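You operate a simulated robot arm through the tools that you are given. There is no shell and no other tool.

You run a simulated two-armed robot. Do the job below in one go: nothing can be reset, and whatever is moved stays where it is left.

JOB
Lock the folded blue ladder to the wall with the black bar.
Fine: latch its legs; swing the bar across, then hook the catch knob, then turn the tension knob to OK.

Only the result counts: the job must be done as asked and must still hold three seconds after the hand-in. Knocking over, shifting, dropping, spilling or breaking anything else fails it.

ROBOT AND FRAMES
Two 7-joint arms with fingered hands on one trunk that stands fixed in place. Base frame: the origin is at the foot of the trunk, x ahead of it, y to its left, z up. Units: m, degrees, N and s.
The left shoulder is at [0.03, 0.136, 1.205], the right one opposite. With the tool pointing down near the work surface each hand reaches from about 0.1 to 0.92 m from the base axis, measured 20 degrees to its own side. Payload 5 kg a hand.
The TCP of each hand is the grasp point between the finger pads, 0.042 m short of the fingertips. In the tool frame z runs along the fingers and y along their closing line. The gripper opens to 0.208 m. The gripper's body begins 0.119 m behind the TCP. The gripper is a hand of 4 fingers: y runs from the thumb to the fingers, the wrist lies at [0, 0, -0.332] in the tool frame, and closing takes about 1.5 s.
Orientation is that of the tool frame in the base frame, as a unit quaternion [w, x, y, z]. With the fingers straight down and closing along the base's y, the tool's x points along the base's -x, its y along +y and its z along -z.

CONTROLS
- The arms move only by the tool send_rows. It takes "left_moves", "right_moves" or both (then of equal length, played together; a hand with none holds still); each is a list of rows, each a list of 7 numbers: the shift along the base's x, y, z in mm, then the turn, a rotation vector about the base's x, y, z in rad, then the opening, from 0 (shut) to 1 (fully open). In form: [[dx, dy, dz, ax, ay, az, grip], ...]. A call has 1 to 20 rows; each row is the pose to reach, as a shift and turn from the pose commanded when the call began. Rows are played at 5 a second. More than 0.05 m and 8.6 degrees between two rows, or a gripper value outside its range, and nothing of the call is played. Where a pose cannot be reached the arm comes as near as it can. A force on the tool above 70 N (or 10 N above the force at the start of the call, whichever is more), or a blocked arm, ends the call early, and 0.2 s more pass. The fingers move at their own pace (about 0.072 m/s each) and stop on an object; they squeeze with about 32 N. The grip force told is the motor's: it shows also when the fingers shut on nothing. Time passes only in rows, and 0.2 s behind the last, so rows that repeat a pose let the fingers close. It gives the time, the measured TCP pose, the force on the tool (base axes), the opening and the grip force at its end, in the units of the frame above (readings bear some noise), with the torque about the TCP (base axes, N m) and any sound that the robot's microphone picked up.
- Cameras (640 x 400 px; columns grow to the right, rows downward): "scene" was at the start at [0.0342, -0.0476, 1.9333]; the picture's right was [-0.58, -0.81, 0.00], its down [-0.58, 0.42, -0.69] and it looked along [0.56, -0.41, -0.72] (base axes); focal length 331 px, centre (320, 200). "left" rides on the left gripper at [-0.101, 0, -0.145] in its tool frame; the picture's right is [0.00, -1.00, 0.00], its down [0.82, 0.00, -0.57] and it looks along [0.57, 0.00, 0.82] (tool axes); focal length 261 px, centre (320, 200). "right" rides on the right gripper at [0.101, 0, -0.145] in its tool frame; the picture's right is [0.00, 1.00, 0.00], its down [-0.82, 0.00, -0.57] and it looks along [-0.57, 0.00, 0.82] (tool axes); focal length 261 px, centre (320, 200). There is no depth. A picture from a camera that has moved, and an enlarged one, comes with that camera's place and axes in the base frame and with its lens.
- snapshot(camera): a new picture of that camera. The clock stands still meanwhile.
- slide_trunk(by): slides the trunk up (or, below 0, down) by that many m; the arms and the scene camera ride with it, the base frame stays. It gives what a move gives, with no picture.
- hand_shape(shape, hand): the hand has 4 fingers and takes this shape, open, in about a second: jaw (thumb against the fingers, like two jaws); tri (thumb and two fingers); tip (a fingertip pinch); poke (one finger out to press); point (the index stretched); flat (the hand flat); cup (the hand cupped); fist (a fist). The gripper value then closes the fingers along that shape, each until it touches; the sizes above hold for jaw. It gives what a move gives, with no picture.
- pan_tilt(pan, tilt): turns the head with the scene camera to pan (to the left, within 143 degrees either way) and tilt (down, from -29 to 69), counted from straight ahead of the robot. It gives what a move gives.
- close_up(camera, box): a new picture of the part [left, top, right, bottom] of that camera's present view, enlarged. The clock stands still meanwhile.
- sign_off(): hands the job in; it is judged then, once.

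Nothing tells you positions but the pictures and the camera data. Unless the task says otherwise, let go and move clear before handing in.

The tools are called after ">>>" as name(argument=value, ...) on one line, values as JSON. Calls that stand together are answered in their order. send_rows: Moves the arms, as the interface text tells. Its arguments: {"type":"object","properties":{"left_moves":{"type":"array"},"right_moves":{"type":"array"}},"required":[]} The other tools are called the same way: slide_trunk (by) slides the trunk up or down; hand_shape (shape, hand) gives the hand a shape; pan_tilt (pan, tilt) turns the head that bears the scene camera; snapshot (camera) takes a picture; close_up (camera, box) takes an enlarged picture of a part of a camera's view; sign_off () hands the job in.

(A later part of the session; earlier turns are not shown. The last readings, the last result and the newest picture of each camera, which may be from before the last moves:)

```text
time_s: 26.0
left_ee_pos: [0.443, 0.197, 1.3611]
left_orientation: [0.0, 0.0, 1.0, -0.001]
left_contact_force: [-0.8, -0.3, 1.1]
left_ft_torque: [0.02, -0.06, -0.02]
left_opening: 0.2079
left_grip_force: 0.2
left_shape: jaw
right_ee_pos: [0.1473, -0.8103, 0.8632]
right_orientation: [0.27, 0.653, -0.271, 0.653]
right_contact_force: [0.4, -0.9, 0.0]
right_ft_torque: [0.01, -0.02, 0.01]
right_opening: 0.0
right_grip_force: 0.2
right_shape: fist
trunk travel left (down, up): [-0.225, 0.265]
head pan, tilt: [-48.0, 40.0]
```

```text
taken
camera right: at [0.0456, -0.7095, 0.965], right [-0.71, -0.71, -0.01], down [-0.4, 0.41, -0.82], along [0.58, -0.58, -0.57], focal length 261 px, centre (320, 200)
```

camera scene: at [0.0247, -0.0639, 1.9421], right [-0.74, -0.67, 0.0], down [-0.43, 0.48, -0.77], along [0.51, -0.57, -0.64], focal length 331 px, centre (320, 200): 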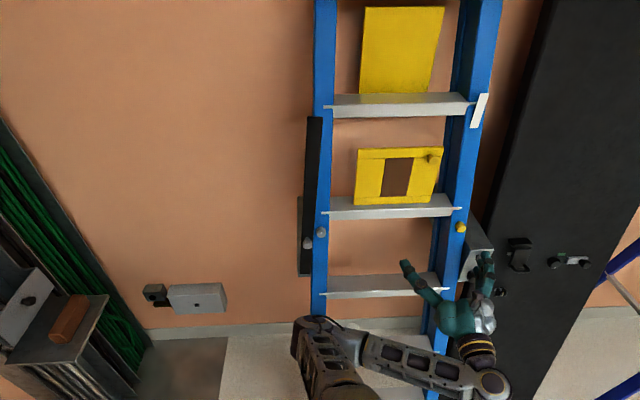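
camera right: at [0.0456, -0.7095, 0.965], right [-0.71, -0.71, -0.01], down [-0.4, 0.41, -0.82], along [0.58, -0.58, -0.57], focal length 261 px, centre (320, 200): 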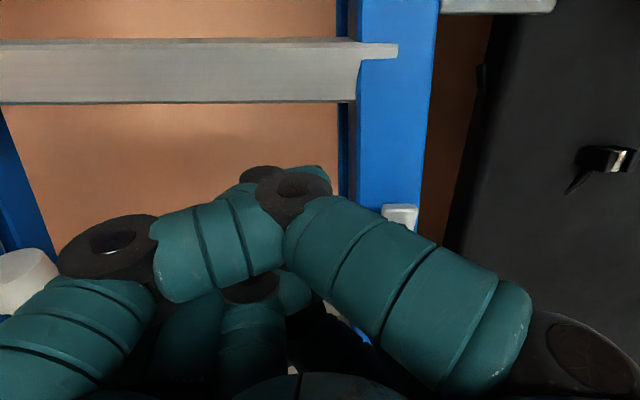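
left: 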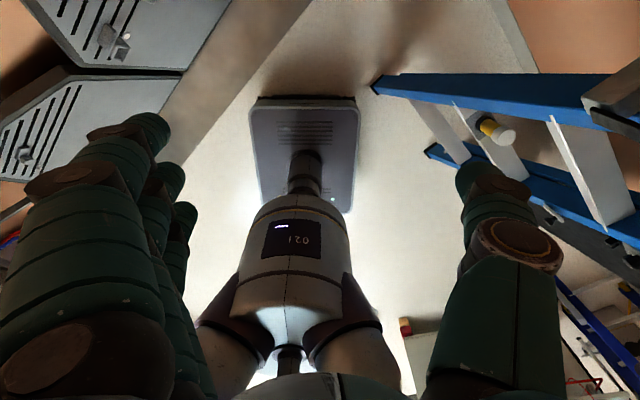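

Both block knobs point at 12 o'clock, with the OK label under the black one. I'll go lower to see the lever plate on the rail.

>>> send_rows(right_moves=[[0, 0, -40, 0, 0, 0, 0], [0, 0, -80, 0, 0, 0, 0], [0, 0, -120, 0, 0, 0, 0], [0, 0, -160, 0, 0, 0, 0]])

>>> snapshot(camera="right")

>>> close_up(camera="scene", box=[425, 290, 485, 350])

>>> close_up(camera="scene", box=[440, 225, 500, 295])

>>> close_up(camera="scene", box=[290, 180, 350, 290])

```text
time_s: 27.0
left_ee_pos: [0.4444, 0.1981, 1.3619]
left_orientation: [0.0, 0.0, 1.0, 0.0]
left_contact_force: [-0.3, 0.4, 0.1]
left_ft_torque: [0.02, -0.05, 0.02]
left_opening: 0.2077
left_grip_force: 0.1
left_shape: jaw
right_ee_pos: [0.15, -0.8133, 0.7009]
right_orientation: [0.27, 0.653, -0.272, 0.653]
right_contact_force: [0.0, -0.5, 0.2]
right_ft_torque: [0.02, -0.04, -0.03]
right_opening: 0.0
right_grip_force: 0.1
right_shape: fist
trunk travel left (down, up): [-0.225, 0.265]
head pan, tilt: [-48.0, 40.0]
```

```text
taken
camera right: at [0.0479, -0.714, 0.8039], right [-0.71, -0.71, -0.01], down [-0.4, 0.41, -0.82], along [0.58, -0.58, -0.57], focal length 261 px, centre (320, 200)
```

right: 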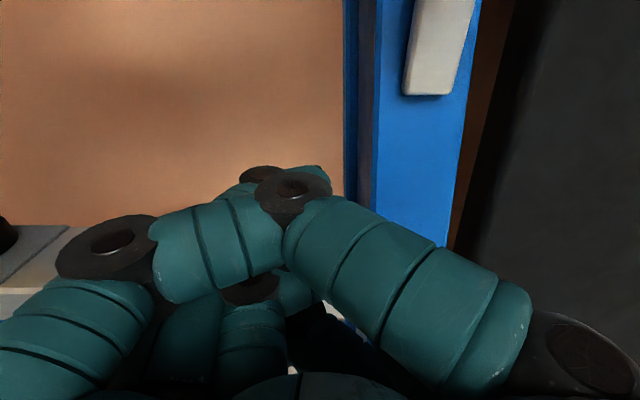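

```text
6.67 times, centred on (455, 320) of scene
camera zoom: at [0.0251, -0.0645, 1.9421], right [-0.74, -0.67, 0.0], down [-0.43, 0.48, -0.77], along [0.51, -0.57, -0.64], focal length 2204 px, centre (-580, -600)
```

zoom: 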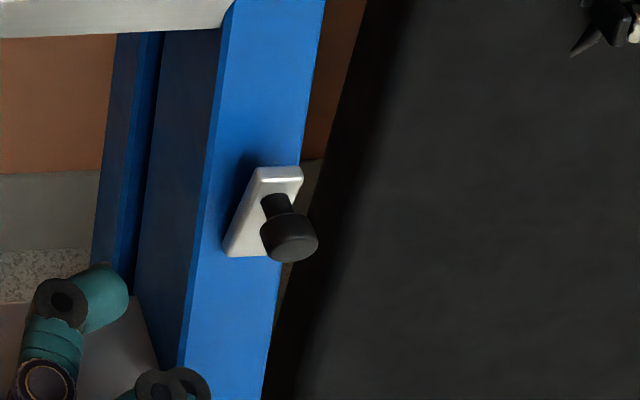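

```text
5.71 times, centred on (470, 260) of scene
camera zoom: at [0.0251, -0.0645, 1.9421], right [-0.74, -0.67, 0.0], down [-0.43, 0.48, -0.77], along [0.51, -0.57, -0.64], focal length 1889 px, centre (-537, -143)
```

zoom: 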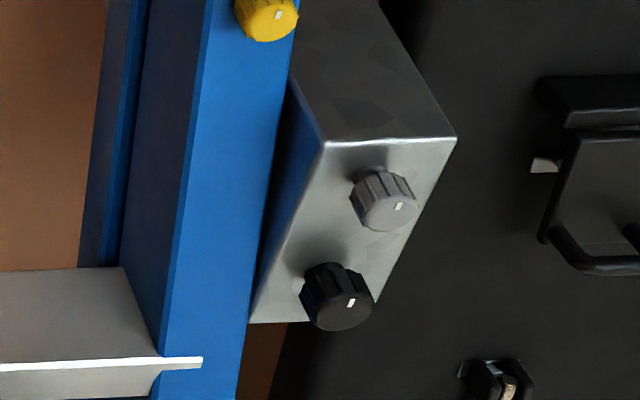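

```text
3.64 times, centred on (320, 235) of scene
camera zoom: at [0.0251, -0.0645, 1.9421], right [-0.74, -0.67, 0.0], down [-0.43, 0.48, -0.77], along [0.51, -0.57, -0.64], focal length 1202 px, centre (320, 73)
```

zoom: 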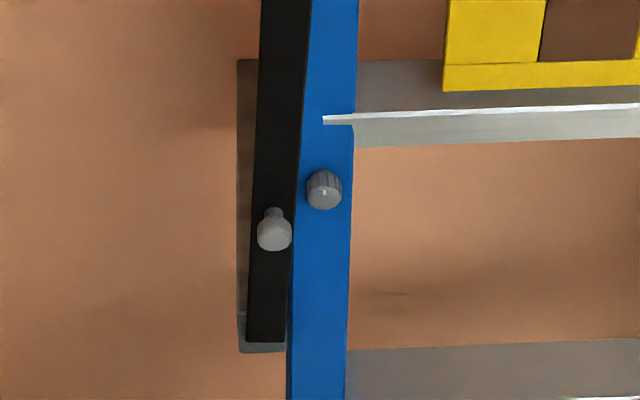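

I need to identify which fitting latches the legs: the pin plate on the right rail, or a rail knob. I'll zoom on several fittings for labels, and view the pin plate from a better height.

>>> close_up(camera="scene", box=[450, 85, 500, 135])

>>> close_up(camera="scene", box=[350, 140, 450, 210])

>>> close_up(camera="scene", box=[295, 105, 345, 155])

>>> send_rows(right_moves=[[-10, -10, 40, 0, 0, 0, 0], [-30, -30, 80, 0, 0, 0, 0], [-50, -50, 110, 0, 0, 0, 0]])

>>> snapshot(camera="right")

```text
8.00 times, centred on (475, 110) of scene
camera zoom: at [0.0251, -0.0645, 1.9421], right [-0.74, -0.67, 0.0], down [-0.43, 0.48, -0.77], along [0.51, -0.57, -0.64], focal length 2645 px, centre (-920, 920)
```

zoom: 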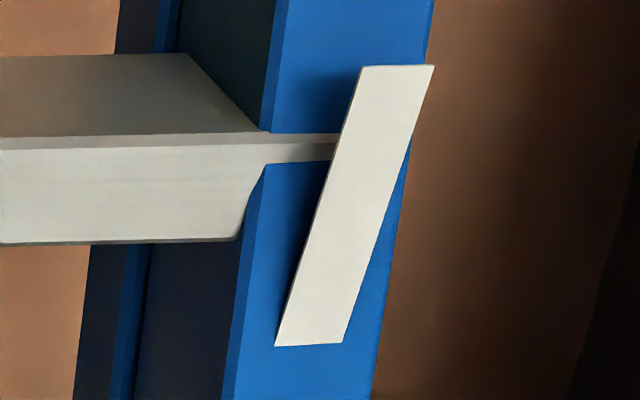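

```text
5.71 times, centred on (400, 175) of scene
camera zoom: at [0.0251, -0.0645, 1.9421], right [-0.74, -0.67, 0.0], down [-0.43, 0.48, -0.77], along [0.51, -0.57, -0.64], focal length 1889 px, centre (-137, 343)
```

zoom: 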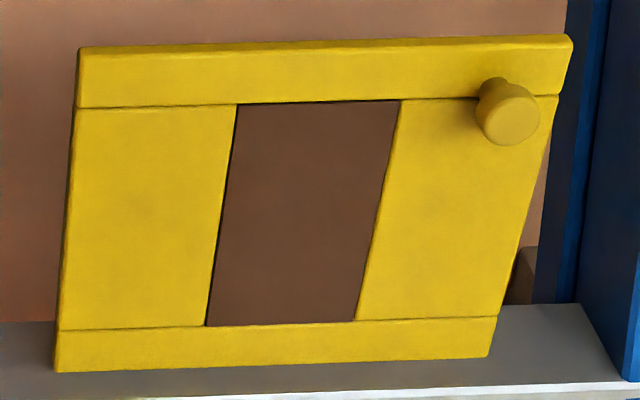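

```text
8.00 times, centred on (320, 130) of scene
camera zoom: at [0.0251, -0.0645, 1.9421], right [-0.74, -0.67, 0.0], down [-0.43, 0.48, -0.77], along [0.51, -0.57, -0.64], focal length 2645 px, centre (320, 760)
```

zoom: 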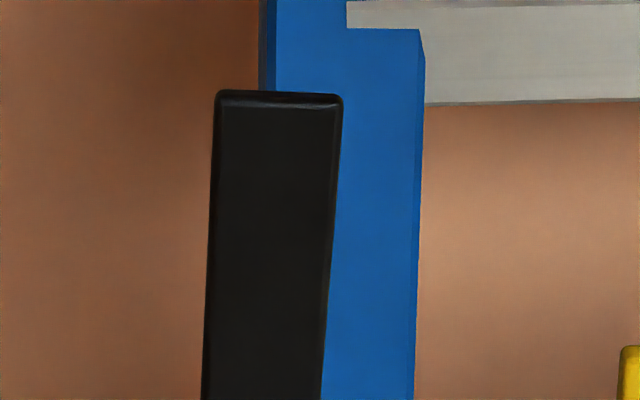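

```text
time_s: 27.8
left_ee_pos: [0.4455, 0.1983, 1.3593]
left_orientation: [-0.001, 0.0, 1.0, 0.0]
left_contact_force: [-0.1, -0.5, 0.1]
left_ft_torque: [0.01, 0.0, 0.0]
left_opening: 0.2077
left_grip_force: 0.0
left_shape: jaw
right_ee_pos: [0.1047, -0.8578, 0.8095]
right_orientation: [0.264, 0.656, -0.271, 0.653]
right_contact_force: [29.1, 46.0, -32.6]
right_ft_torque: [-0.03, 1.6, 2.38]
right_opening: 0.0
right_grip_force: 0.1
right_shape: fist
trunk travel left (down, up): [-0.225, 0.265]
head pan, tilt: [-48.0, 40.0]
```

```text
taken
camera right: at [0.001, -0.7599, 0.9119], right [-0.7, -0.71, -0.01], down [-0.41, 0.41, -0.82], along [0.59, -0.57, -0.58], focal length 261 px, centre (320, 200)
```

right: 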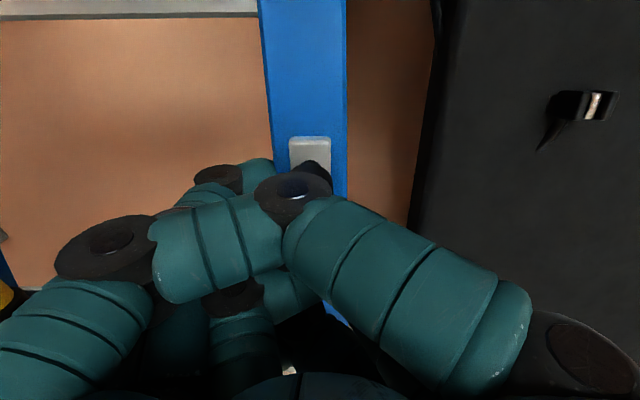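

My fist has hit the black pin knob from below-left. I'll back off left and down right away along the same path.

>>> send_rows(right_moves=[[15, 15, -20, 0, 0, 0, 0], [35, 35, -40, 0, 0, 0, 0], [30, 60, -60, 0, 0, 0, 0], [20, 90, -60, 0, 0, 0, 0]])

>>> snapshot(camera="right")

>>> close_up(camera="scene", box=[425, 290, 485, 350])

>>> snapshot(camera="scene")

```text
time_s: 28.8
left_ee_pos: [0.4434, 0.1969, 1.3602]
left_orientation: [0.001, 0.0, 1.0, 0.0]
left_contact_force: [0.6, -1.2, 0.1]
left_ft_torque: [0.07, 0.05, -0.02]
left_opening: 0.2074
left_grip_force: 0.0
left_shape: jaw
right_ee_pos: [0.1298, -0.8031, 0.7505]
right_orientation: [0.271, 0.654, -0.274, 0.651]
right_contact_force: [0.0, -0.1, 0.1]
right_ft_torque: [-0.03, -0.01, -0.01]
right_opening: 0.0
right_grip_force: 0.0
right_shape: fist
right hand out of reach, approached as far as the arm can: row 4
trunk travel left (down, up): [-0.225, 0.265]
head pan, tilt: [-48.0, 40.0]
```

```text
taken
camera right: at [0.0287, -0.702, 0.8533], right [-0.71, -0.7, -0.01], down [-0.4, 0.41, -0.82], along [0.58, -0.58, -0.58], focal length 261 px, centre (320, 200)
```

right: 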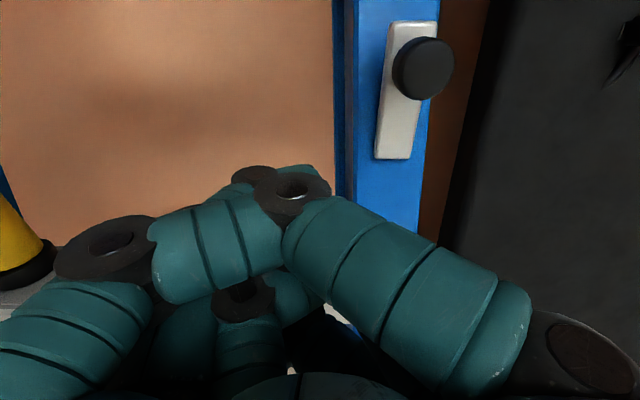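

```text
6.67 times, centred on (455, 320) of scene
camera zoom: at [0.0262, -0.0647, 1.9421], right [-0.74, -0.67, 0.0], down [-0.43, 0.48, -0.77], along [0.51, -0.57, -0.64], focal length 2204 px, centre (-580, -600)
```

zoom: 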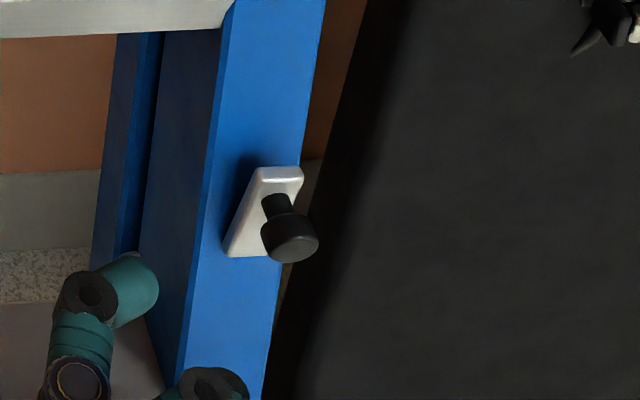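

```text
taken
camera scene: at [0.0262, -0.0647, 1.9421], right [-0.74, -0.67, 0.0], down [-0.43, 0.48, -0.77], along [0.51, -0.57, -0.64], focal length 331 px, centre (320, 200)
```

scene: 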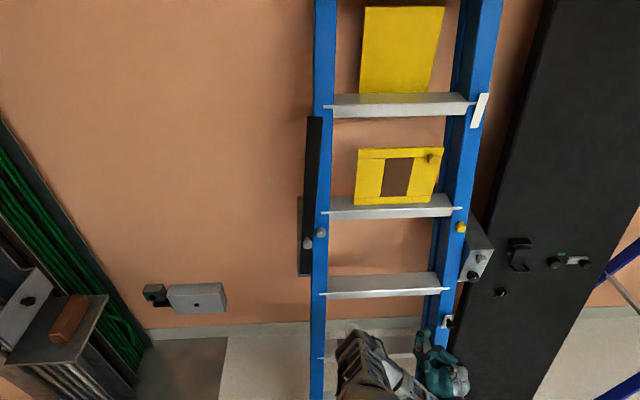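

Nothing moved. Now I have a good view of the plate with the black knob on the right rail; I'll zoom in.

>>> close_up(camera="right", box=[350, 0, 480, 180])

>>> close_up(camera="scene", box=[310, 290, 350, 400])

>>> pan_tilt(pan=-60, tilt=20)

>>> snapshot(camera="scene")

>>> pan_tilt(pan=-48, tilt=60)

>>> snapshot(camera="scene")

```text
2.22 times, centred on (415, 90) of right
camera zoom: at [0.0287, -0.702, 0.8533], right [-0.71, -0.7, -0.01], down [-0.4, 0.41, -0.82], along [0.58, -0.58, -0.58], focal length 579 px, centre (109, 444)
```

zoom: 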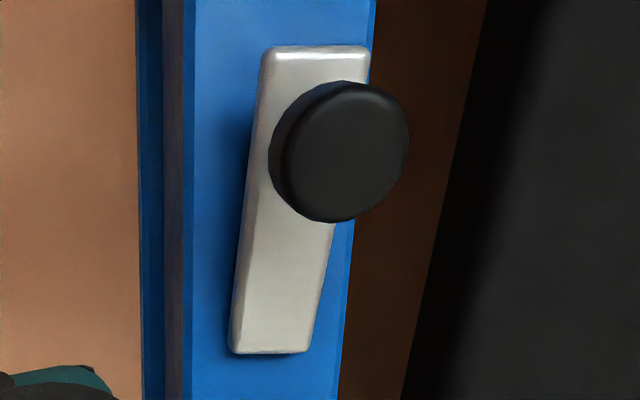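

```text
3.64 times, centred on (330, 345) of scene
camera zoom: at [0.0262, -0.0647, 1.9421], right [-0.74, -0.67, 0.0], down [-0.43, 0.48, -0.77], along [0.51, -0.57, -0.64], focal length 1202 px, centre (284, -327)
```

zoom: 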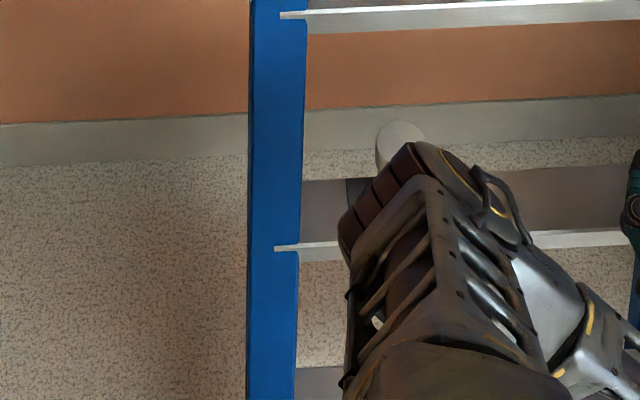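

```text
time_s: 29.6
left_ee_pos: [0.4442, 0.1974, 1.3614]
left_orientation: [0.0, 0.0, 1.0, 0.0]
left_contact_force: [0.3, -0.3, 0.4]
left_ft_torque: [0.01, 0.05, 0.0]
left_opening: 0.2078
left_grip_force: 0.0
left_shape: jaw
right_ee_pos: [0.1313, -0.8023, 0.7517]
right_orientation: [0.271, 0.654, -0.273, 0.652]
right_contact_force: [0.8, 0.7, 1.1]
right_ft_torque: [-0.03, -0.01, 0.0]
right_opening: 0.0
right_grip_force: 0.0
right_shape: fist
trunk travel left (down, up): [-0.225, 0.265]
head pan, tilt: [-60.0, 20.0]
```

```text
taken
camera scene: at [0.0157, -0.0813, 1.9734], right [-0.87, -0.5, 0.0], down [-0.17, 0.3, -0.94], along [0.47, -0.81, -0.34], focal length 331 px, centre (320, 200)
```

scene: 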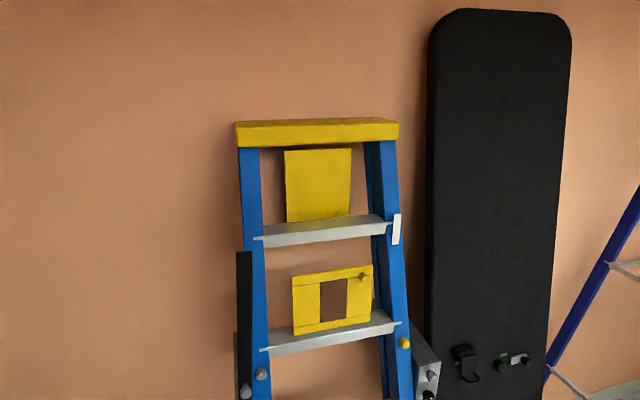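

```text
time_s: 30.7
left_ee_pos: [0.4439, 0.197, 1.3615]
left_orientation: [0.0, 0.001, 1.0, -0.001]
left_contact_force: [-0.6, 0.1, 0.1]
left_ft_torque: [0.04, 0.02, -0.01]
left_opening: 0.2076
left_grip_force: 0.0
left_shape: jaw
right_ee_pos: [0.1311, -0.8015, 0.7511]
right_orientation: [0.271, 0.653, -0.273, 0.652]
right_contact_force: [0.3, 0.6, 0.5]
right_ft_torque: [-0.01, -0.01, -0.05]
right_opening: 0.0001
right_grip_force: 0.0
right_shape: fist
trunk travel left (down, up): [-0.225, 0.265]
head pan, tilt: [-48.0, 60.0]
```

```text
taken
camera scene: at [0.0134, -0.0501, 1.9154], right [-0.74, -0.67, 0.0], down [-0.58, 0.64, -0.5], along [0.33, -0.37, -0.87], focal length 331 px, centre (320, 200)
```

scene: 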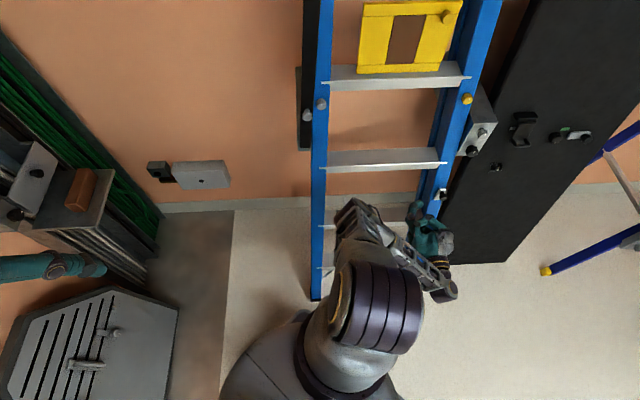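

The plate-with-knob sits on the right rail near z≈0.83, and the ladder leans so its rail is nearer at the bottom. I'll move the right hand left and up to inspect the white strip high on the rail and see if anything looks like a leg latch.

>>> pan_tilt(pan=-48, tilt=30)

>>> send_rows(right_moves=[[20, 40, 0, 0, 0, 0, 0], [40, 80, 0, 0, 0, 0, 0], [60, 115, 20, 0, 0, 0, 0], [60, 115, 65, 0, 0, 0, 0], [60, 115, 110, 0, 0, 0, 0], [60, 115, 155, 0, 0, 0, 0], [60, 115, 200, 0, 0, 0, 0], [60, 115, 245, 0, 0, 0, 0], [60, 115, 290, 0, 0, 0, 0], [60, 115, 335, 0, 0, 0, 0], [60, 115, 380, 0, 0, 0, 0], [60, 115, 425, 0, 0, 0, 0], [60, 115, 470, 0, 0, 0, 0], [60, 115, 515, 0, 0, 0, 0], [60, 115, 560, 0, 0, 0, 0], [40, 95, 605, 0, 0, 0, 0], [20, 75, 650, 0, 0, 0, 0], [0, 55, 690, 0, 0, 0, 0], [-15, 30, 730, 0, 0, 0, 0], [-20, 20, 760, 0, 0, 0, 0]])

>>> snapshot(camera="right")

>>> snapshot(camera="scene")

```text
time_s: 31.7
left_ee_pos: [0.4429, 0.1984, 1.3605]
left_orientation: [0.0, 0.0, 1.0, 0.001]
left_contact_force: [0.1, 0.0, 0.5]
left_ft_torque: [0.03, -0.03, -0.01]
left_opening: 0.2077
left_grip_force: 0.0
left_shape: jaw
right_ee_pos: [0.1298, -0.8024, 0.7504]
right_orientation: [0.271, 0.653, -0.274, 0.651]
right_contact_force: [0.1, 0.5, 0.8]
right_ft_torque: [-0.02, -0.02, 0.05]
right_opening: 0.0
right_grip_force: 0.0
right_shape: fist
trunk travel left (down, up): [-0.225, 0.265]
head pan, tilt: [-48.0, 30.0]
```

```text
refused: row 16 steps farther than a row can; nothing moved
```

```text
taken
camera right: at [0.0292, -0.7014, 0.8536], right [-0.71, -0.7, -0.01], down [-0.4, 0.41, -0.82], along [0.58, -0.58, -0.57], focal length 261 px, centre (320, 200)
```

right: 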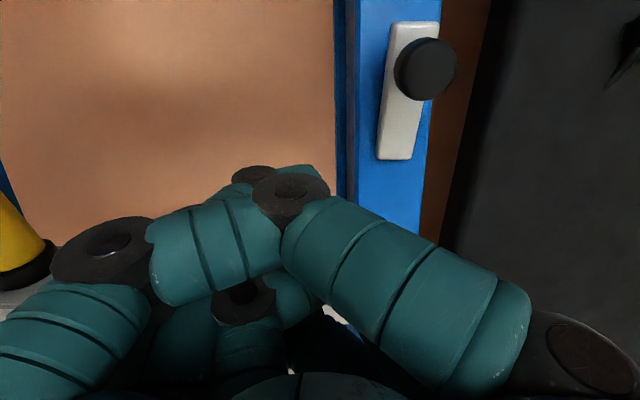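

```text
taken
camera scene: at [0.0294, -0.0678, 1.9574], right [-0.74, -0.67, 0.0], down [-0.34, 0.37, -0.87], along [0.58, -0.64, -0.5], focal length 331 px, centre (320, 200)
```

scene: 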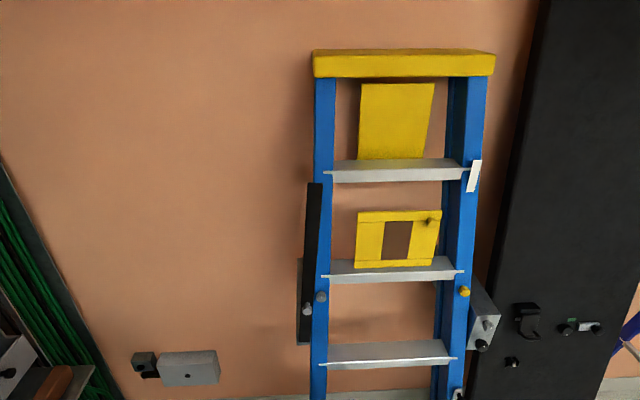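

The move was refused for one oversized row. Before redoing it, I'll zoom in on the cabinet's similar-looking lever and other fittings for comparison.

>>> close_up(camera="scene", box=[490, 290, 620, 380])

>>> close_up(camera="scene", box=[440, 150, 500, 210])

>>> close_up(camera="scene", box=[120, 330, 240, 400])

>>> send_rows(right_moves=[[20, 40, 0, 0, 0, 0, 0], [40, 80, 0, 0, 0, 0, 0], [60, 115, 20, 0, 0, 0, 0], [60, 115, 65, 0, 0, 0, 0], [60, 115, 110, 0, 0, 0, 0], [60, 115, 155, 0, 0, 0, 0], [60, 115, 200, 0, 0, 0, 0], [60, 115, 245, 0, 0, 0, 0], [60, 115, 290, 0, 0, 0, 0], [60, 115, 335, 0, 0, 0, 0], [60, 115, 380, 0, 0, 0, 0], [60, 115, 425, 0, 0, 0, 0], [60, 115, 470, 0, 0, 0, 0], [60, 115, 515, 0, 0, 0, 0], [60, 115, 560, 0, 0, 0, 0], [50, 100, 600, 0, 0, 0, 0], [40, 85, 640, 0, 0, 0, 0], [25, 65, 680, 0, 0, 0, 0], [10, 50, 720, 0, 0, 0, 0], [-5, 35, 760, 0, 0, 0, 0]])

>>> snapshot(camera="right")

```text
4.44 times, centred on (555, 335) of scene
camera zoom: at [0.0294, -0.0678, 1.9574], right [-0.74, -0.67, 0.0], down [-0.34, 0.37, -0.87], along [0.58, -0.64, -0.5], focal length 1470 px, centre (-724, -400)
```

zoom: 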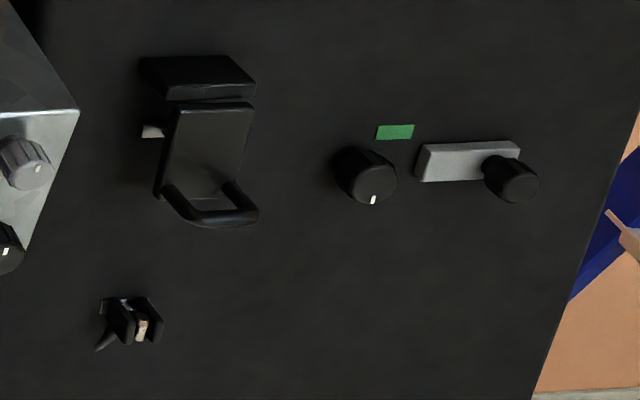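

```text
6.67 times, centred on (470, 180) of scene
camera zoom: at [0.0294, -0.0678, 1.9574], right [-0.74, -0.67, 0.0], down [-0.34, 0.37, -0.87], along [0.58, -0.64, -0.5], focal length 2204 px, centre (-680, 333)
```

zoom: 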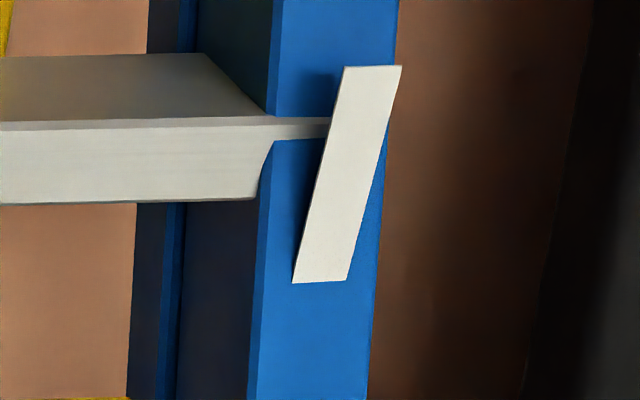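

```text
5.33 times, centred on (180, 365) of scene
camera zoom: at [0.0294, -0.0678, 1.9574], right [-0.74, -0.67, 0.0], down [-0.34, 0.37, -0.87], along [0.58, -0.64, -0.5], focal length 1763 px, centre (1067, -680)
```

zoom: 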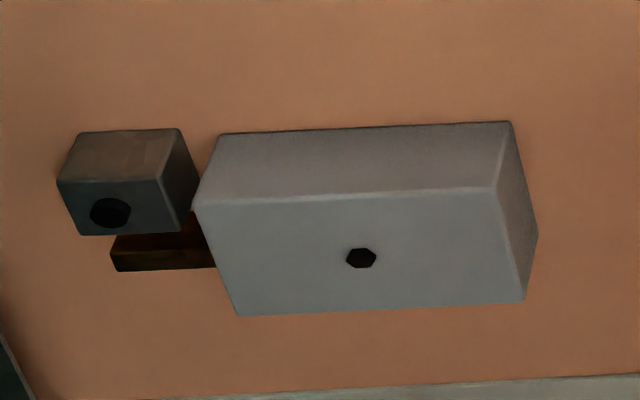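

```text
time_s: 35.9
left_ee_pos: [0.4448, 0.1971, 1.3603]
left_orientation: [0.0, 0.001, 1.0, 0.0]
left_contact_force: [1.6, -1.0, -0.4]
left_ft_torque: [0.02, 0.1, 0.01]
left_opening: 0.2078
left_grip_force: 0.0
left_shape: jaw
right_ee_pos: [0.1169, -0.7724, 1.4901]
right_orientation: [0.271, 0.648, -0.268, 0.66]
right_contact_force: [-0.2, -0.6, -0.3]
right_ft_torque: [-0.07, -0.07, 0.05]
right_opening: 0.0
right_grip_force: 0.0
right_shape: fist
right hand out of reach, approached as far as the arm can: row 1, 2, 3, 4, 5, 6, 7, 8, 9, 10, 11, 12, 13, 14, 15, 16, 17, 18, 19, 20
trunk travel left (down, up): [-0.225, 0.265]
head pan, tilt: [-48.0, 30.0]
```

```text
taken
camera right: at [0.0136, -0.6715, 1.5888], right [-0.7, -0.71, -0.01], down [-0.39, 0.4, -0.83], along [0.59, -0.58, -0.56], focal length 261 px, centre (320, 200)
```

right: 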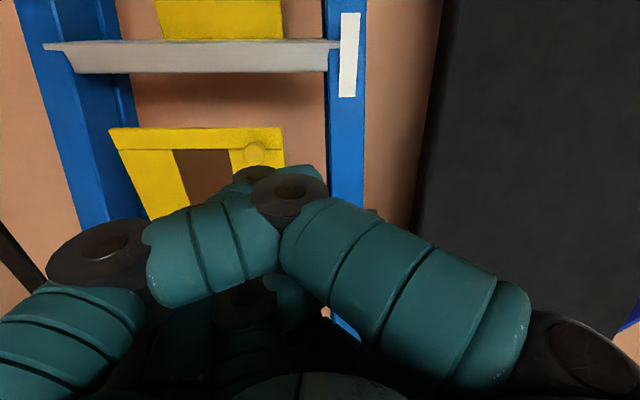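

>>> close_up(camera="right", box=[310, 0, 390, 110])

>>> close_up(camera="right", box=[0, 60, 120, 320])

```text
3.64 times, centred on (350, 55) of right
camera zoom: at [0.0136, -0.6715, 1.5888], right [-0.7, -0.71, -0.01], down [-0.39, 0.4, -0.83], along [0.59, -0.58, -0.56], focal length 948 px, centre (211, 727)
```

zoom: 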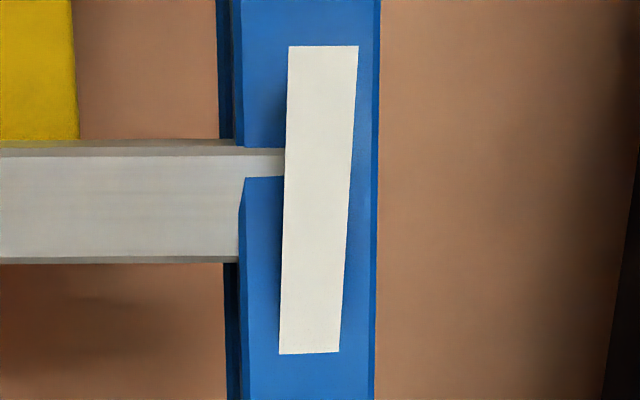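

```text
1.54 times, centred on (60, 190) of right
camera zoom: at [0.0136, -0.6715, 1.5888], right [-0.7, -0.71, -0.01], down [-0.39, 0.4, -0.83], along [0.59, -0.58, -0.56], focal length 401 px, centre (720, 215)
```

zoom: 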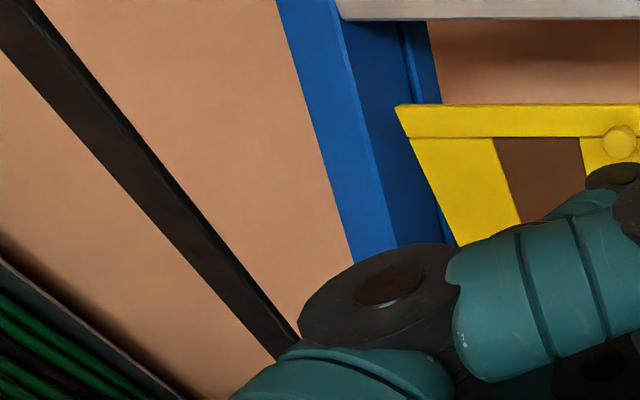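

The white strip is just a blank label, so the leg latch must be the plate with the black knob low on the right rail (or a rail knob). Next I'll get a level view of the right block by lowering the hand and pitching it up about 35°.

>>> send_rows(right_moves=[[0, 10, -40, -0.06, -0.06, 0, 0], [0, 10, -80, -0.12, -0.12, 0, 0], [0, 10, -120, -0.18, -0.18, 0, 0], [0, 10, -160, -0.24, -0.24, 0, 0], [0, 10, -200, -0.3, -0.3, 0, 0], [0, 10, -240, -0.36, -0.36, 0, 0], [0, 10, -280, -0.43, -0.43, 0, 0], [0, 10, -320, -0.43, -0.43, 0, 0], [0, 10, -360, -0.43, -0.43, 0, 0], [0, 10, -400, -0.43, -0.43, 0, 0], [0, 10, -440, -0.43, -0.43, 0, 0], [0, 10, -480, -0.43, -0.43, 0, 0]])

>>> snapshot(camera="right")

```text
time_s: 38.5
left_ee_pos: [0.4442, 0.1971, 1.3603]
left_orientation: [0.0, 0.0, 1.0, 0.0]
left_contact_force: [-0.5, -0.5, 0.7]
left_ft_torque: [0.03, -0.01, 0.02]
left_opening: 0.2082
left_grip_force: 0.0
left_shape: jaw
right_ee_pos: [0.1518, -0.8026, 1.0542]
right_orientation: [0.343, 0.425, -0.188, 0.816]
right_contact_force: [0.6, -0.3, -1.0]
right_ft_torque: [-0.02, -0.03, -0.01]
right_opening: 0.0
right_grip_force: 0.0
right_shape: fist
right hand out of reach, approached as far as the arm can: row 9, 10, 11, 12
trunk travel left (down, up): [-0.225, 0.265]
head pan, tilt: [-48.0, 30.0]
```

```text
taken
camera right: at [0.0303, -0.6769, 1.0553], right [-0.72, -0.7, -0.02], down [0.01, 0.02, -1.0], along [0.7, -0.72, 0.0], focal length 261 px, centre (320, 200)
```

right: 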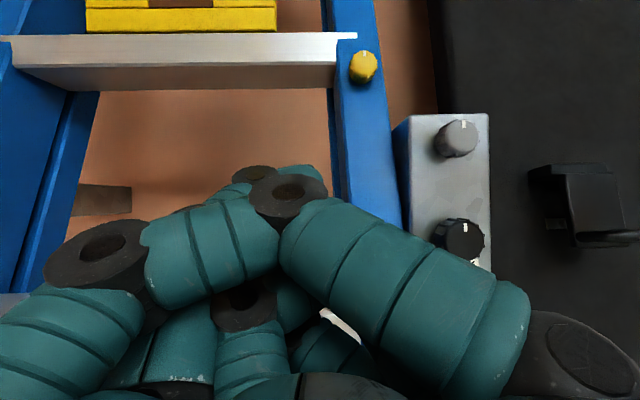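

The level view is excellent: grey knob at about s≈0.58, z≈1.11 and black knob at z≈1.02, both pointing to 12 o'clock. I'll drop a bit with less pitch to read the marks around the black knob.

>>> close_up(camera="right", box=[390, 100, 510, 280])

>>> send_rows(right_moves=[[0, 0, -30, 0.05, 0.05, 0, 0], [0, 0, -60, 0.1, 0.1, 0, 0], [0, 0, -90, 0.15, 0.15, 0, 0], [0, 0, -110, 0.15, 0.15, 0, 0]])

>>> snapshot(camera="right")

>>> close_up(camera="right", box=[390, 0, 510, 180])

```text
2.22 times, centred on (450, 190) of right
camera zoom: at [0.0303, -0.6769, 1.0553], right [-0.72, -0.7, -0.02], down [0.01, 0.02, -1.0], along [0.7, -0.72, 0.0], focal length 579 px, centre (31, 222)
```

zoom: 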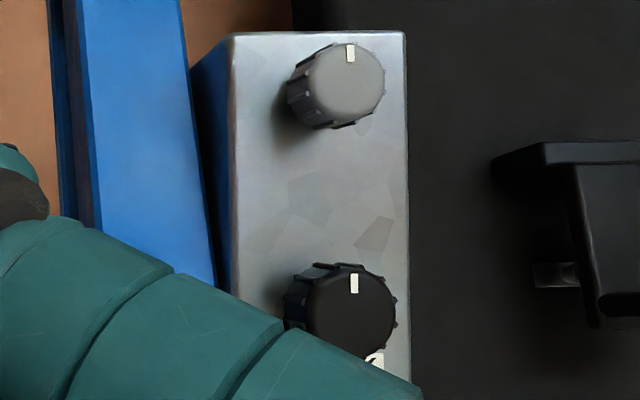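

```text
time_s: 39.5
left_ee_pos: [0.4456, 0.1983, 1.3611]
left_orientation: [-0.001, 0.0, 1.0, 0.0]
left_contact_force: [-0.1, -0.3, -0.1]
left_ft_torque: [0.02, 0.02, 0.02]
left_opening: 0.2078
left_grip_force: 0.1
left_shape: jaw
right_ee_pos: [0.1736, -0.8281, 0.9615]
right_orientation: [0.321, 0.511, -0.218, 0.768]
right_contact_force: [0.6, 0.3, -0.6]
right_ft_torque: [-0.03, 0.01, 0.05]
right_opening: 0.0
right_grip_force: 0.0
right_shape: fist
right hand out of reach, approached as far as the arm can: row 1, 2, 3, 4
trunk travel left (down, up): [-0.225, 0.265]
head pan, tilt: [-48.0, 30.0]
```

```text
taken
camera right: at [0.0533, -0.7065, 1.0009], right [-0.71, -0.7, -0.01], down [-0.14, 0.16, -0.98], along [0.69, -0.69, -0.21], focal length 261 px, centre (320, 200)
```

right: 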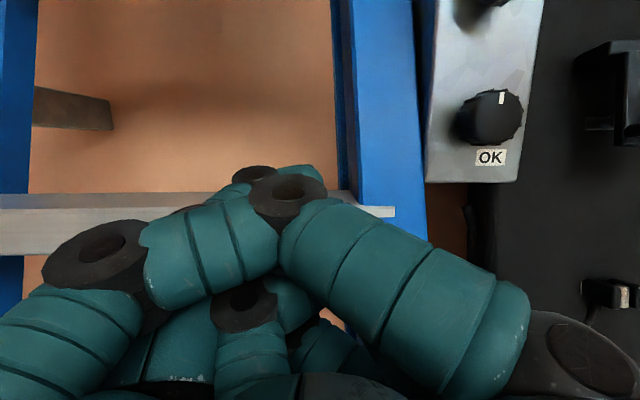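

```text
2.22 times, centred on (450, 90) of right
camera zoom: at [0.0533, -0.7065, 1.0009], right [-0.71, -0.7, -0.01], down [-0.14, 0.16, -0.98], along [0.69, -0.69, -0.21], focal length 579 px, centre (31, 444)
```

zoom: 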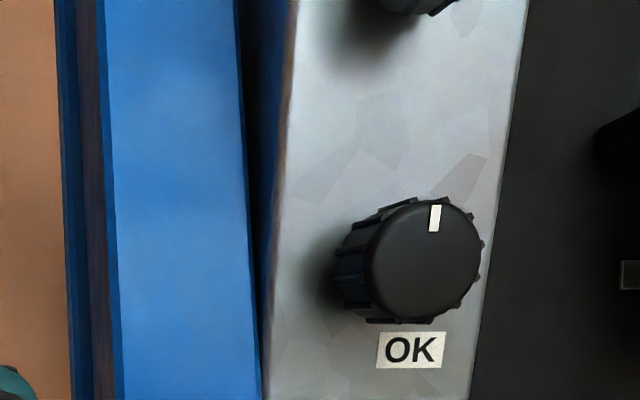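

The OK label is directly under the black tension knob, so the pointer must go from 12 to 6 o'clock. Now I'll level the hand and check how commands accumulate after reach clamping before heading to the low latch knob.

>>> send_rows(right_moves=[[0, 0, 0, 0.07, 0.07, 0, 0], [0, 0, 0, 0.14, 0.14, 0, 0], [0, 0, 0, 0.21, 0.21, 0, 0], [0, 0, 0, 0.28, 0.28, 0, 0], [0, 0, 0, 0.28, 0.28, 0, 0]])

```text
time_s: 40.7
left_ee_pos: [0.4444, 0.1969, 1.3602]
left_orientation: [0.0, 0.0, 1.0, 0.0]
left_contact_force: [0.0, 0.6, 0.5]
left_ft_torque: [0.03, 0.02, 0.01]
left_opening: 0.2076
left_grip_force: 0.0
left_shape: jaw
right_ee_pos: [0.1728, -0.8304, 0.9614]
right_orientation: [0.269, 0.654, -0.272, 0.653]
right_contact_force: [0.2, -0.5, 0.0]
right_ft_torque: [0.0, -0.02, 0.07]
right_opening: 0.0
right_grip_force: 0.1
right_shape: fist
trunk travel left (down, up): [-0.225, 0.265]
head pan, tilt: [-48.0, 30.0]
```

Commands restart from the achieved pose, good. Now I'll back off into free space left of the rail, then open the hand into jaw shape.

>>> send_rows(right_moves=[[-10, 30, 0, 0, 0, 0, 0], [-20, 60, 0, 0, 0, 0, 0], [-30, 90, 0, 0, 0, 0, 0]])

>>> hand_shape(hand="right", shape="tri")

>>> snapshot(camera="right")

```text
time_s: 41.5
left_ee_pos: [0.4442, 0.1986, 1.3601]
left_orientation: [0.0, -0.001, 1.0, 0.0]
left_contact_force: [0.1, 0.8, -0.2]
left_ft_torque: [-0.11, -0.02, 0.03]
left_opening: 0.2078
left_grip_force: 0.2
left_shape: jaw
right_ee_pos: [0.1771, -0.7665, 0.9637]
right_orientation: [0.278, 0.651, -0.279, 0.649]
right_contact_force: [0.1, 0.5, 0.9]
right_ft_torque: [0.01, -0.01, -0.01]
right_opening: 0.0
right_grip_force: 0.1
right_shape: fist
right hand out of reach, approached as far as the arm can: row 2, 3
trunk travel left (down, up): [-0.225, 0.265]
head pan, tilt: [-48.0, 30.0]
```

```text
time_s: 42.4
left_ee_pos: [0.4443, 0.1986, 1.3618]
left_orientation: [0.0, 0.0, 1.0, 0.001]
left_contact_force: [0.5, 0.1, 0.0]
left_ft_torque: [0.0, 0.01, -0.05]
left_opening: 0.2077
left_grip_force: 0.0
left_shape: jaw
right_ee_pos: [0.1779, -0.767, 0.9625]
right_orientation: [0.277, 0.651, -0.279, 0.649]
right_contact_force: [1.2, 0.6, 0.1]
right_ft_torque: [0.03, 0.01, -0.04]
right_opening: 0.2077
right_grip_force: 0.0
right_shape: tri
trunk travel left (down, up): [-0.225, 0.265]
head pan, tilt: [-48.0, 30.0]
```

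```text
taken
camera right: at [0.0776, -0.6647, 1.0655], right [-0.72, -0.69, -0.01], down [-0.39, 0.42, -0.82], along [0.57, -0.59, -0.57], focal length 261 px, centre (320, 200)
```

right: 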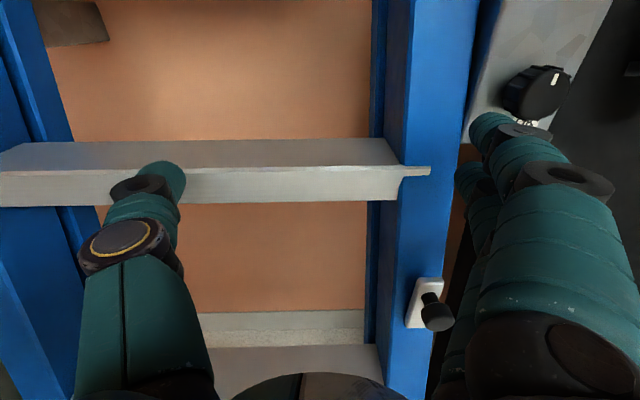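

The latch knob is at about d≈0.66, s≈0.527, z≈0.832. I'll partly close the fingers, slide right above it, and check alignment before descending over it.

>>> send_rows(right_moves=[[0, 0, -10, 0, 0, 0, 0.45], [0, 0, -20, 0, 0, 0, 0.45], [0, 0, -33, 0, 0, 0, 0.45], [0, 0, -33, 0, 0, 0, 0.45], [0, 0, -33, 0, 0, 0, 0.45], [-20, -20, -33, 0, 0, 0, 0.45], [-40, -40, -33, 0, 0, 0, 0.45], [-60, -60, -33, 0, 0, 0, 0.45], [-78, -78, -33, 0, 0, 0, 0.45]])

>>> snapshot(camera="right")

```text
time_s: 44.4
left_ee_pos: [0.4432, 0.1982, 1.3609]
left_orientation: [0.0, -0.001, 1.0, -0.001]
left_contact_force: [-0.4, -0.2, 0.4]
left_ft_torque: [0.0, -0.05, 0.0]
left_opening: 0.2078
left_grip_force: 0.0
left_shape: jaw
right_ee_pos: [0.1022, -0.8473, 0.9279]
right_orientation: [0.271, 0.652, -0.274, 0.652]
right_contact_force: [0.9, -1.0, 0.2]
right_ft_torque: [-0.02, 0.0, -0.01]
right_opening: 0.0942
right_grip_force: 0.0
right_shape: tri
right hand out of reach, approached as far as the arm can: row 1, 2, 3, 4, 5, 6, 7, 8, 9
trunk travel left (down, up): [-0.225, 0.265]
head pan, tilt: [-48.0, 30.0]
```

```text
taken
camera right: at [0.0011, -0.7465, 1.0305], right [-0.71, -0.7, -0.01], down [-0.4, 0.41, -0.82], along [0.58, -0.58, -0.57], focal length 261 px, centre (320, 200)
```

right: 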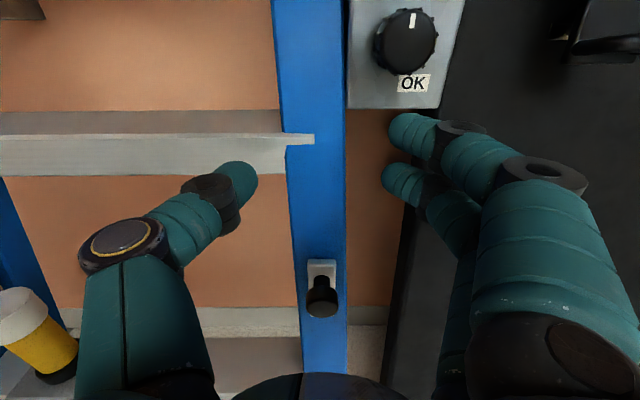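

The latch knob is centred left-right between the fingers, about 9 cm below. I'll descend over it while easing slightly back from the wall.

>>> send_rows(right_moves=[[-8, 8, -20, 0, 0, 0, 0.45], [-11, 11, -40, 0, 0, 0, 0.45], [-11, 11, -60, 0, 0, 0, 0.45], [-11, 11, -75, 0, 0, 0, 0.45]])

>>> snapshot(camera="right")

```text
time_s: 45.4
left_ee_pos: [0.4446, 0.1972, 1.3626]
left_orientation: [0.001, 0.0, 1.0, -0.001]
left_contact_force: [-0.1, 1.1, 0.0]
left_ft_torque: [0.01, 0.0, 0.01]
left_opening: 0.2079
left_grip_force: 0.0
left_shape: jaw
right_ee_pos: [0.0967, -0.8435, 0.853]
right_orientation: [0.271, 0.653, -0.272, 0.653]
right_contact_force: [-0.3, -0.6, 0.4]
right_ft_torque: [0.0, 0.0, 0.01]
right_opening: 0.0942
right_grip_force: 0.1
right_shape: tri
right hand out of reach, approached as far as the arm can: row 1, 2, 3, 4
trunk travel left (down, up): [-0.225, 0.265]
head pan, tilt: [-48.0, 30.0]
```

```text
taken
camera right: at [-0.0043, -0.7421, 0.9547], right [-0.71, -0.7, -0.01], down [-0.4, 0.41, -0.82], along [0.58, -0.58, -0.57], focal length 261 px, centre (320, 200)
```

right: 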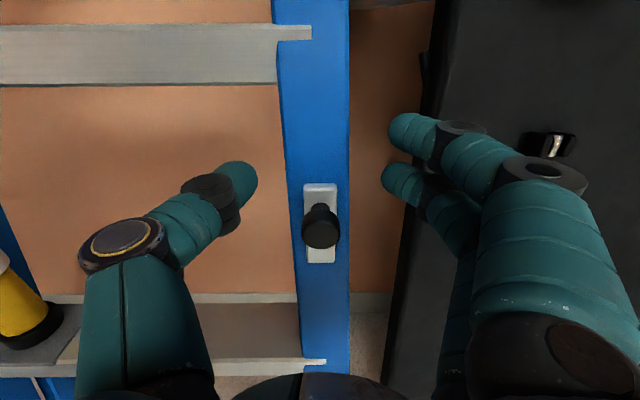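

Well aligned, no contact. I'll zoom on the plate to understand its motion.

>>> close_up(camera="right", box=[280, 160, 360, 280])

```text
3.33 times, centred on (320, 220) of right
camera zoom: at [-0.0043, -0.7421, 0.9547], right [-0.71, -0.7, -0.01], down [-0.4, 0.41, -0.82], along [0.58, -0.58, -0.57], focal length 869 px, centre (320, 133)
```

zoom: 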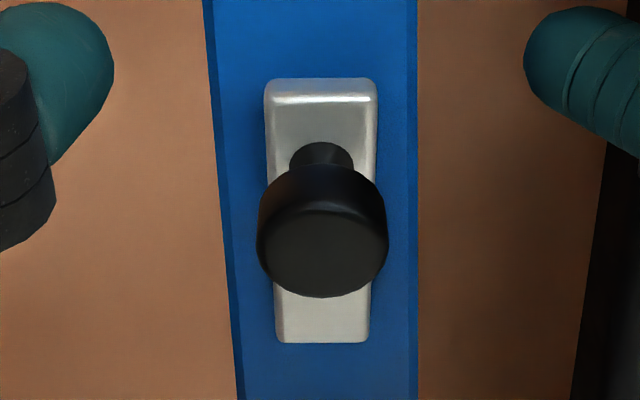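

I'll lower the last bit and close the fingers on the knob.

>>> send_rows(right_moves=[[0, 0, -10, 0, 0, 0, 0.45], [0, 0, -20, 0, 0, 0, 0.3], [0, 0, -20, 0, 0, 0, 0.15], [0, 0, -20, 0, 0, 0, 0.05], [0, 0, -20, 0, 0, 0, 0.0], [0, 0, -20, 0, 0, 0, 0.0], [0, 0, -20, 0, 0, 0, 0.0]])

>>> snapshot(camera="right")

```text
time_s: 47.0
left_ee_pos: [0.4433, 0.1991, 1.3598]
left_orientation: [0.0, 0.0, 1.0, 0.001]
left_contact_force: [-0.1, 0.0, -0.1]
left_ft_torque: [-0.01, 0.01, 0.0]
left_opening: 0.2079
left_grip_force: 0.1
left_shape: jaw
right_ee_pos: [0.0973, -0.8442, 0.8312]
right_orientation: [0.27, 0.653, -0.272, 0.653]
right_contact_force: [2.1, 6.8, -1.8]
right_ft_torque: [-0.07, 0.2, -0.2]
right_opening: 0.0107
right_grip_force: 32.0
right_shape: tri
trunk travel left (down, up): [-0.225, 0.265]
head pan, tilt: [-48.0, 30.0]
```

```text
taken
camera right: at [-0.0038, -0.7425, 0.9339], right [-0.71, -0.71, -0.01], down [-0.4, 0.41, -0.82], along [0.58, -0.58, -0.57], focal length 261 px, centre (320, 200)
```

right: 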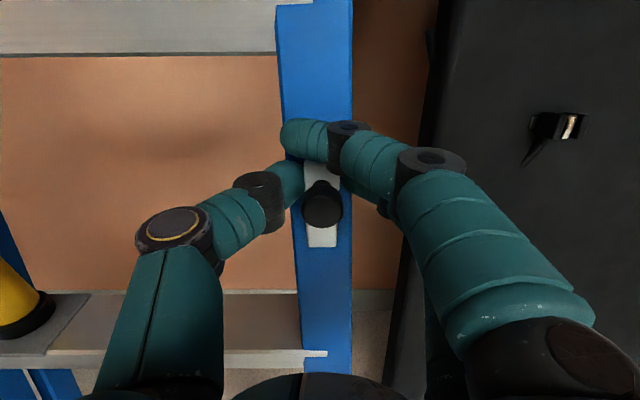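

The fingers have closed around the knob's stem. I'll test a gentle downward slide.

>>> send_rows(right_moves=[[0, 0, -5, 0, 0, 0, 0], [0, 0, -10, 0, 0, 0, 0], [0, 0, -15, 0, 0, 0, 0], [0, 0, -20, 0, 0, 0, 0]])

>>> snapshot(camera="right")

```text
time_s: 48.1
left_ee_pos: [0.4435, 0.2001, 1.3605]
left_orientation: [0.0, 0.002, 1.0, 0.0]
left_contact_force: [0.8, -0.9, -0.2]
left_ft_torque: [0.16, -0.04, 0.04]
left_opening: 0.2081
left_grip_force: 0.0
left_shape: jaw
right_ee_pos: [0.0959, -0.8447, 0.8227]
right_orientation: [0.275, 0.648, -0.264, 0.659]
right_contact_force: [-6.8, 34.8, 36.3]
right_ft_torque: [-0.67, -0.53, 0.69]
right_opening: 0.0125
right_grip_force: 31.6
right_shape: tri
trunk travel left (down, up): [-0.225, 0.265]
head pan, tilt: [-48.0, 30.0]
stopped in row 4 (right hand): the force on the tool passed its limit at 72 N (the readings are from after the stop); the commanded pose is now the measured one
```

```text
taken
camera right: at [-0.0071, -0.742, 0.9219], right [-0.7, -0.71, 0.0], down [-0.4, 0.39, -0.83], along [0.59, -0.59, -0.56], focal length 261 px, centre (320, 200)
```

right: 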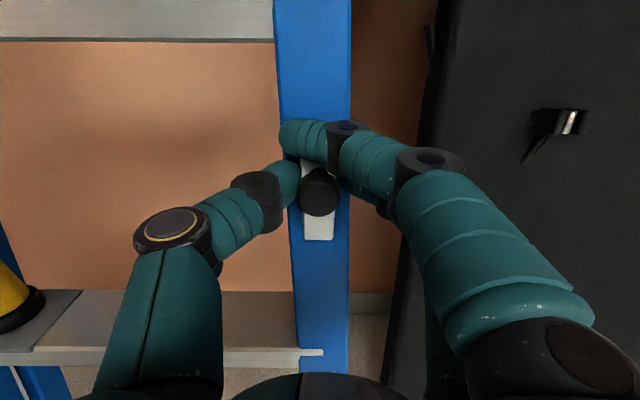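

It does not slide down. I'll relieve the load and try a gentle sideways motion to see whether the plate pivots.

>>> send_rows(right_moves=[[0, 0, 5, 0, 0, 0, 0], [0, 0, 9, -0.01, -0.01, 0.0, 0]])

>>> send_rows(right_moves=[[4, 4, 0, 0, 0, 0, 0], [7, 7, 0, 0, 0, 0, 0], [10, 10, 0, 0, 0, 0, 0], [13, 13, -1, 0, 0, 0, 0]])

>>> snapshot(camera="right")

```text
time_s: 48.8
left_ee_pos: [0.443, 0.1979, 1.3612]
left_orientation: [0.001, 0.0, 1.0, 0.0]
left_contact_force: [-0.4, 0.1, 0.3]
left_ft_torque: [0.04, 0.0, -0.01]
left_opening: 0.2078
left_grip_force: 0.0
left_shape: jaw
right_ee_pos: [0.0967, -0.8438, 0.8231]
right_orientation: [0.273, 0.647, -0.266, 0.66]
right_contact_force: [-4.4, 32.6, -7.7]
right_ft_torque: [0.16, 0.66, 0.55]
right_opening: 0.0126
right_grip_force: 32.1
right_shape: tri
trunk travel left (down, up): [-0.225, 0.265]
head pan, tilt: [-48.0, 30.0]
```

```text
time_s: 49.8
left_ee_pos: [0.4412, 0.1992, 1.3617]
left_orientation: [0.0, 0.0, 1.0, 0.0]
left_contact_force: [0.2, 0.3, 0.1]
left_ft_torque: [-0.02, -0.01, 0.02]
left_opening: 0.2075
left_grip_force: 0.0
left_shape: jaw
right_ee_pos: [0.1056, -0.8357, 0.8275]
right_orientation: [0.278, 0.645, -0.27, 0.658]
right_contact_force: [-40.9, 17.0, -11.5]
right_ft_torque: [0.58, 0.29, -2.59]
right_opening: 0.013
right_grip_force: 31.4
right_shape: tri
trunk travel left (down, up): [-0.225, 0.265]
head pan, tilt: [-48.0, 30.0]
```

```text
taken
camera right: at [0.0033, -0.732, 0.925], right [-0.71, -0.7, 0.0], down [-0.39, 0.4, -0.83], along [0.58, -0.59, -0.55], focal length 261 px, centre (320, 200)
```

right: 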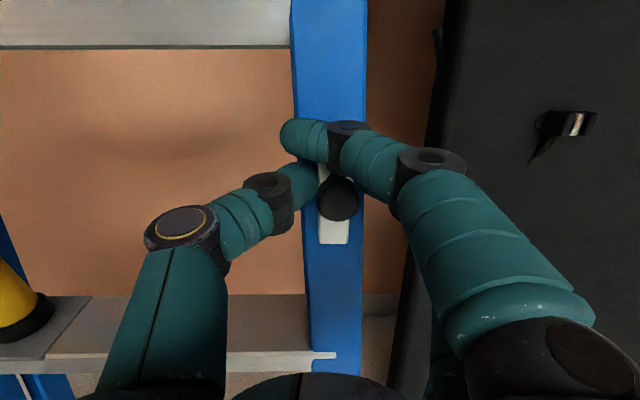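

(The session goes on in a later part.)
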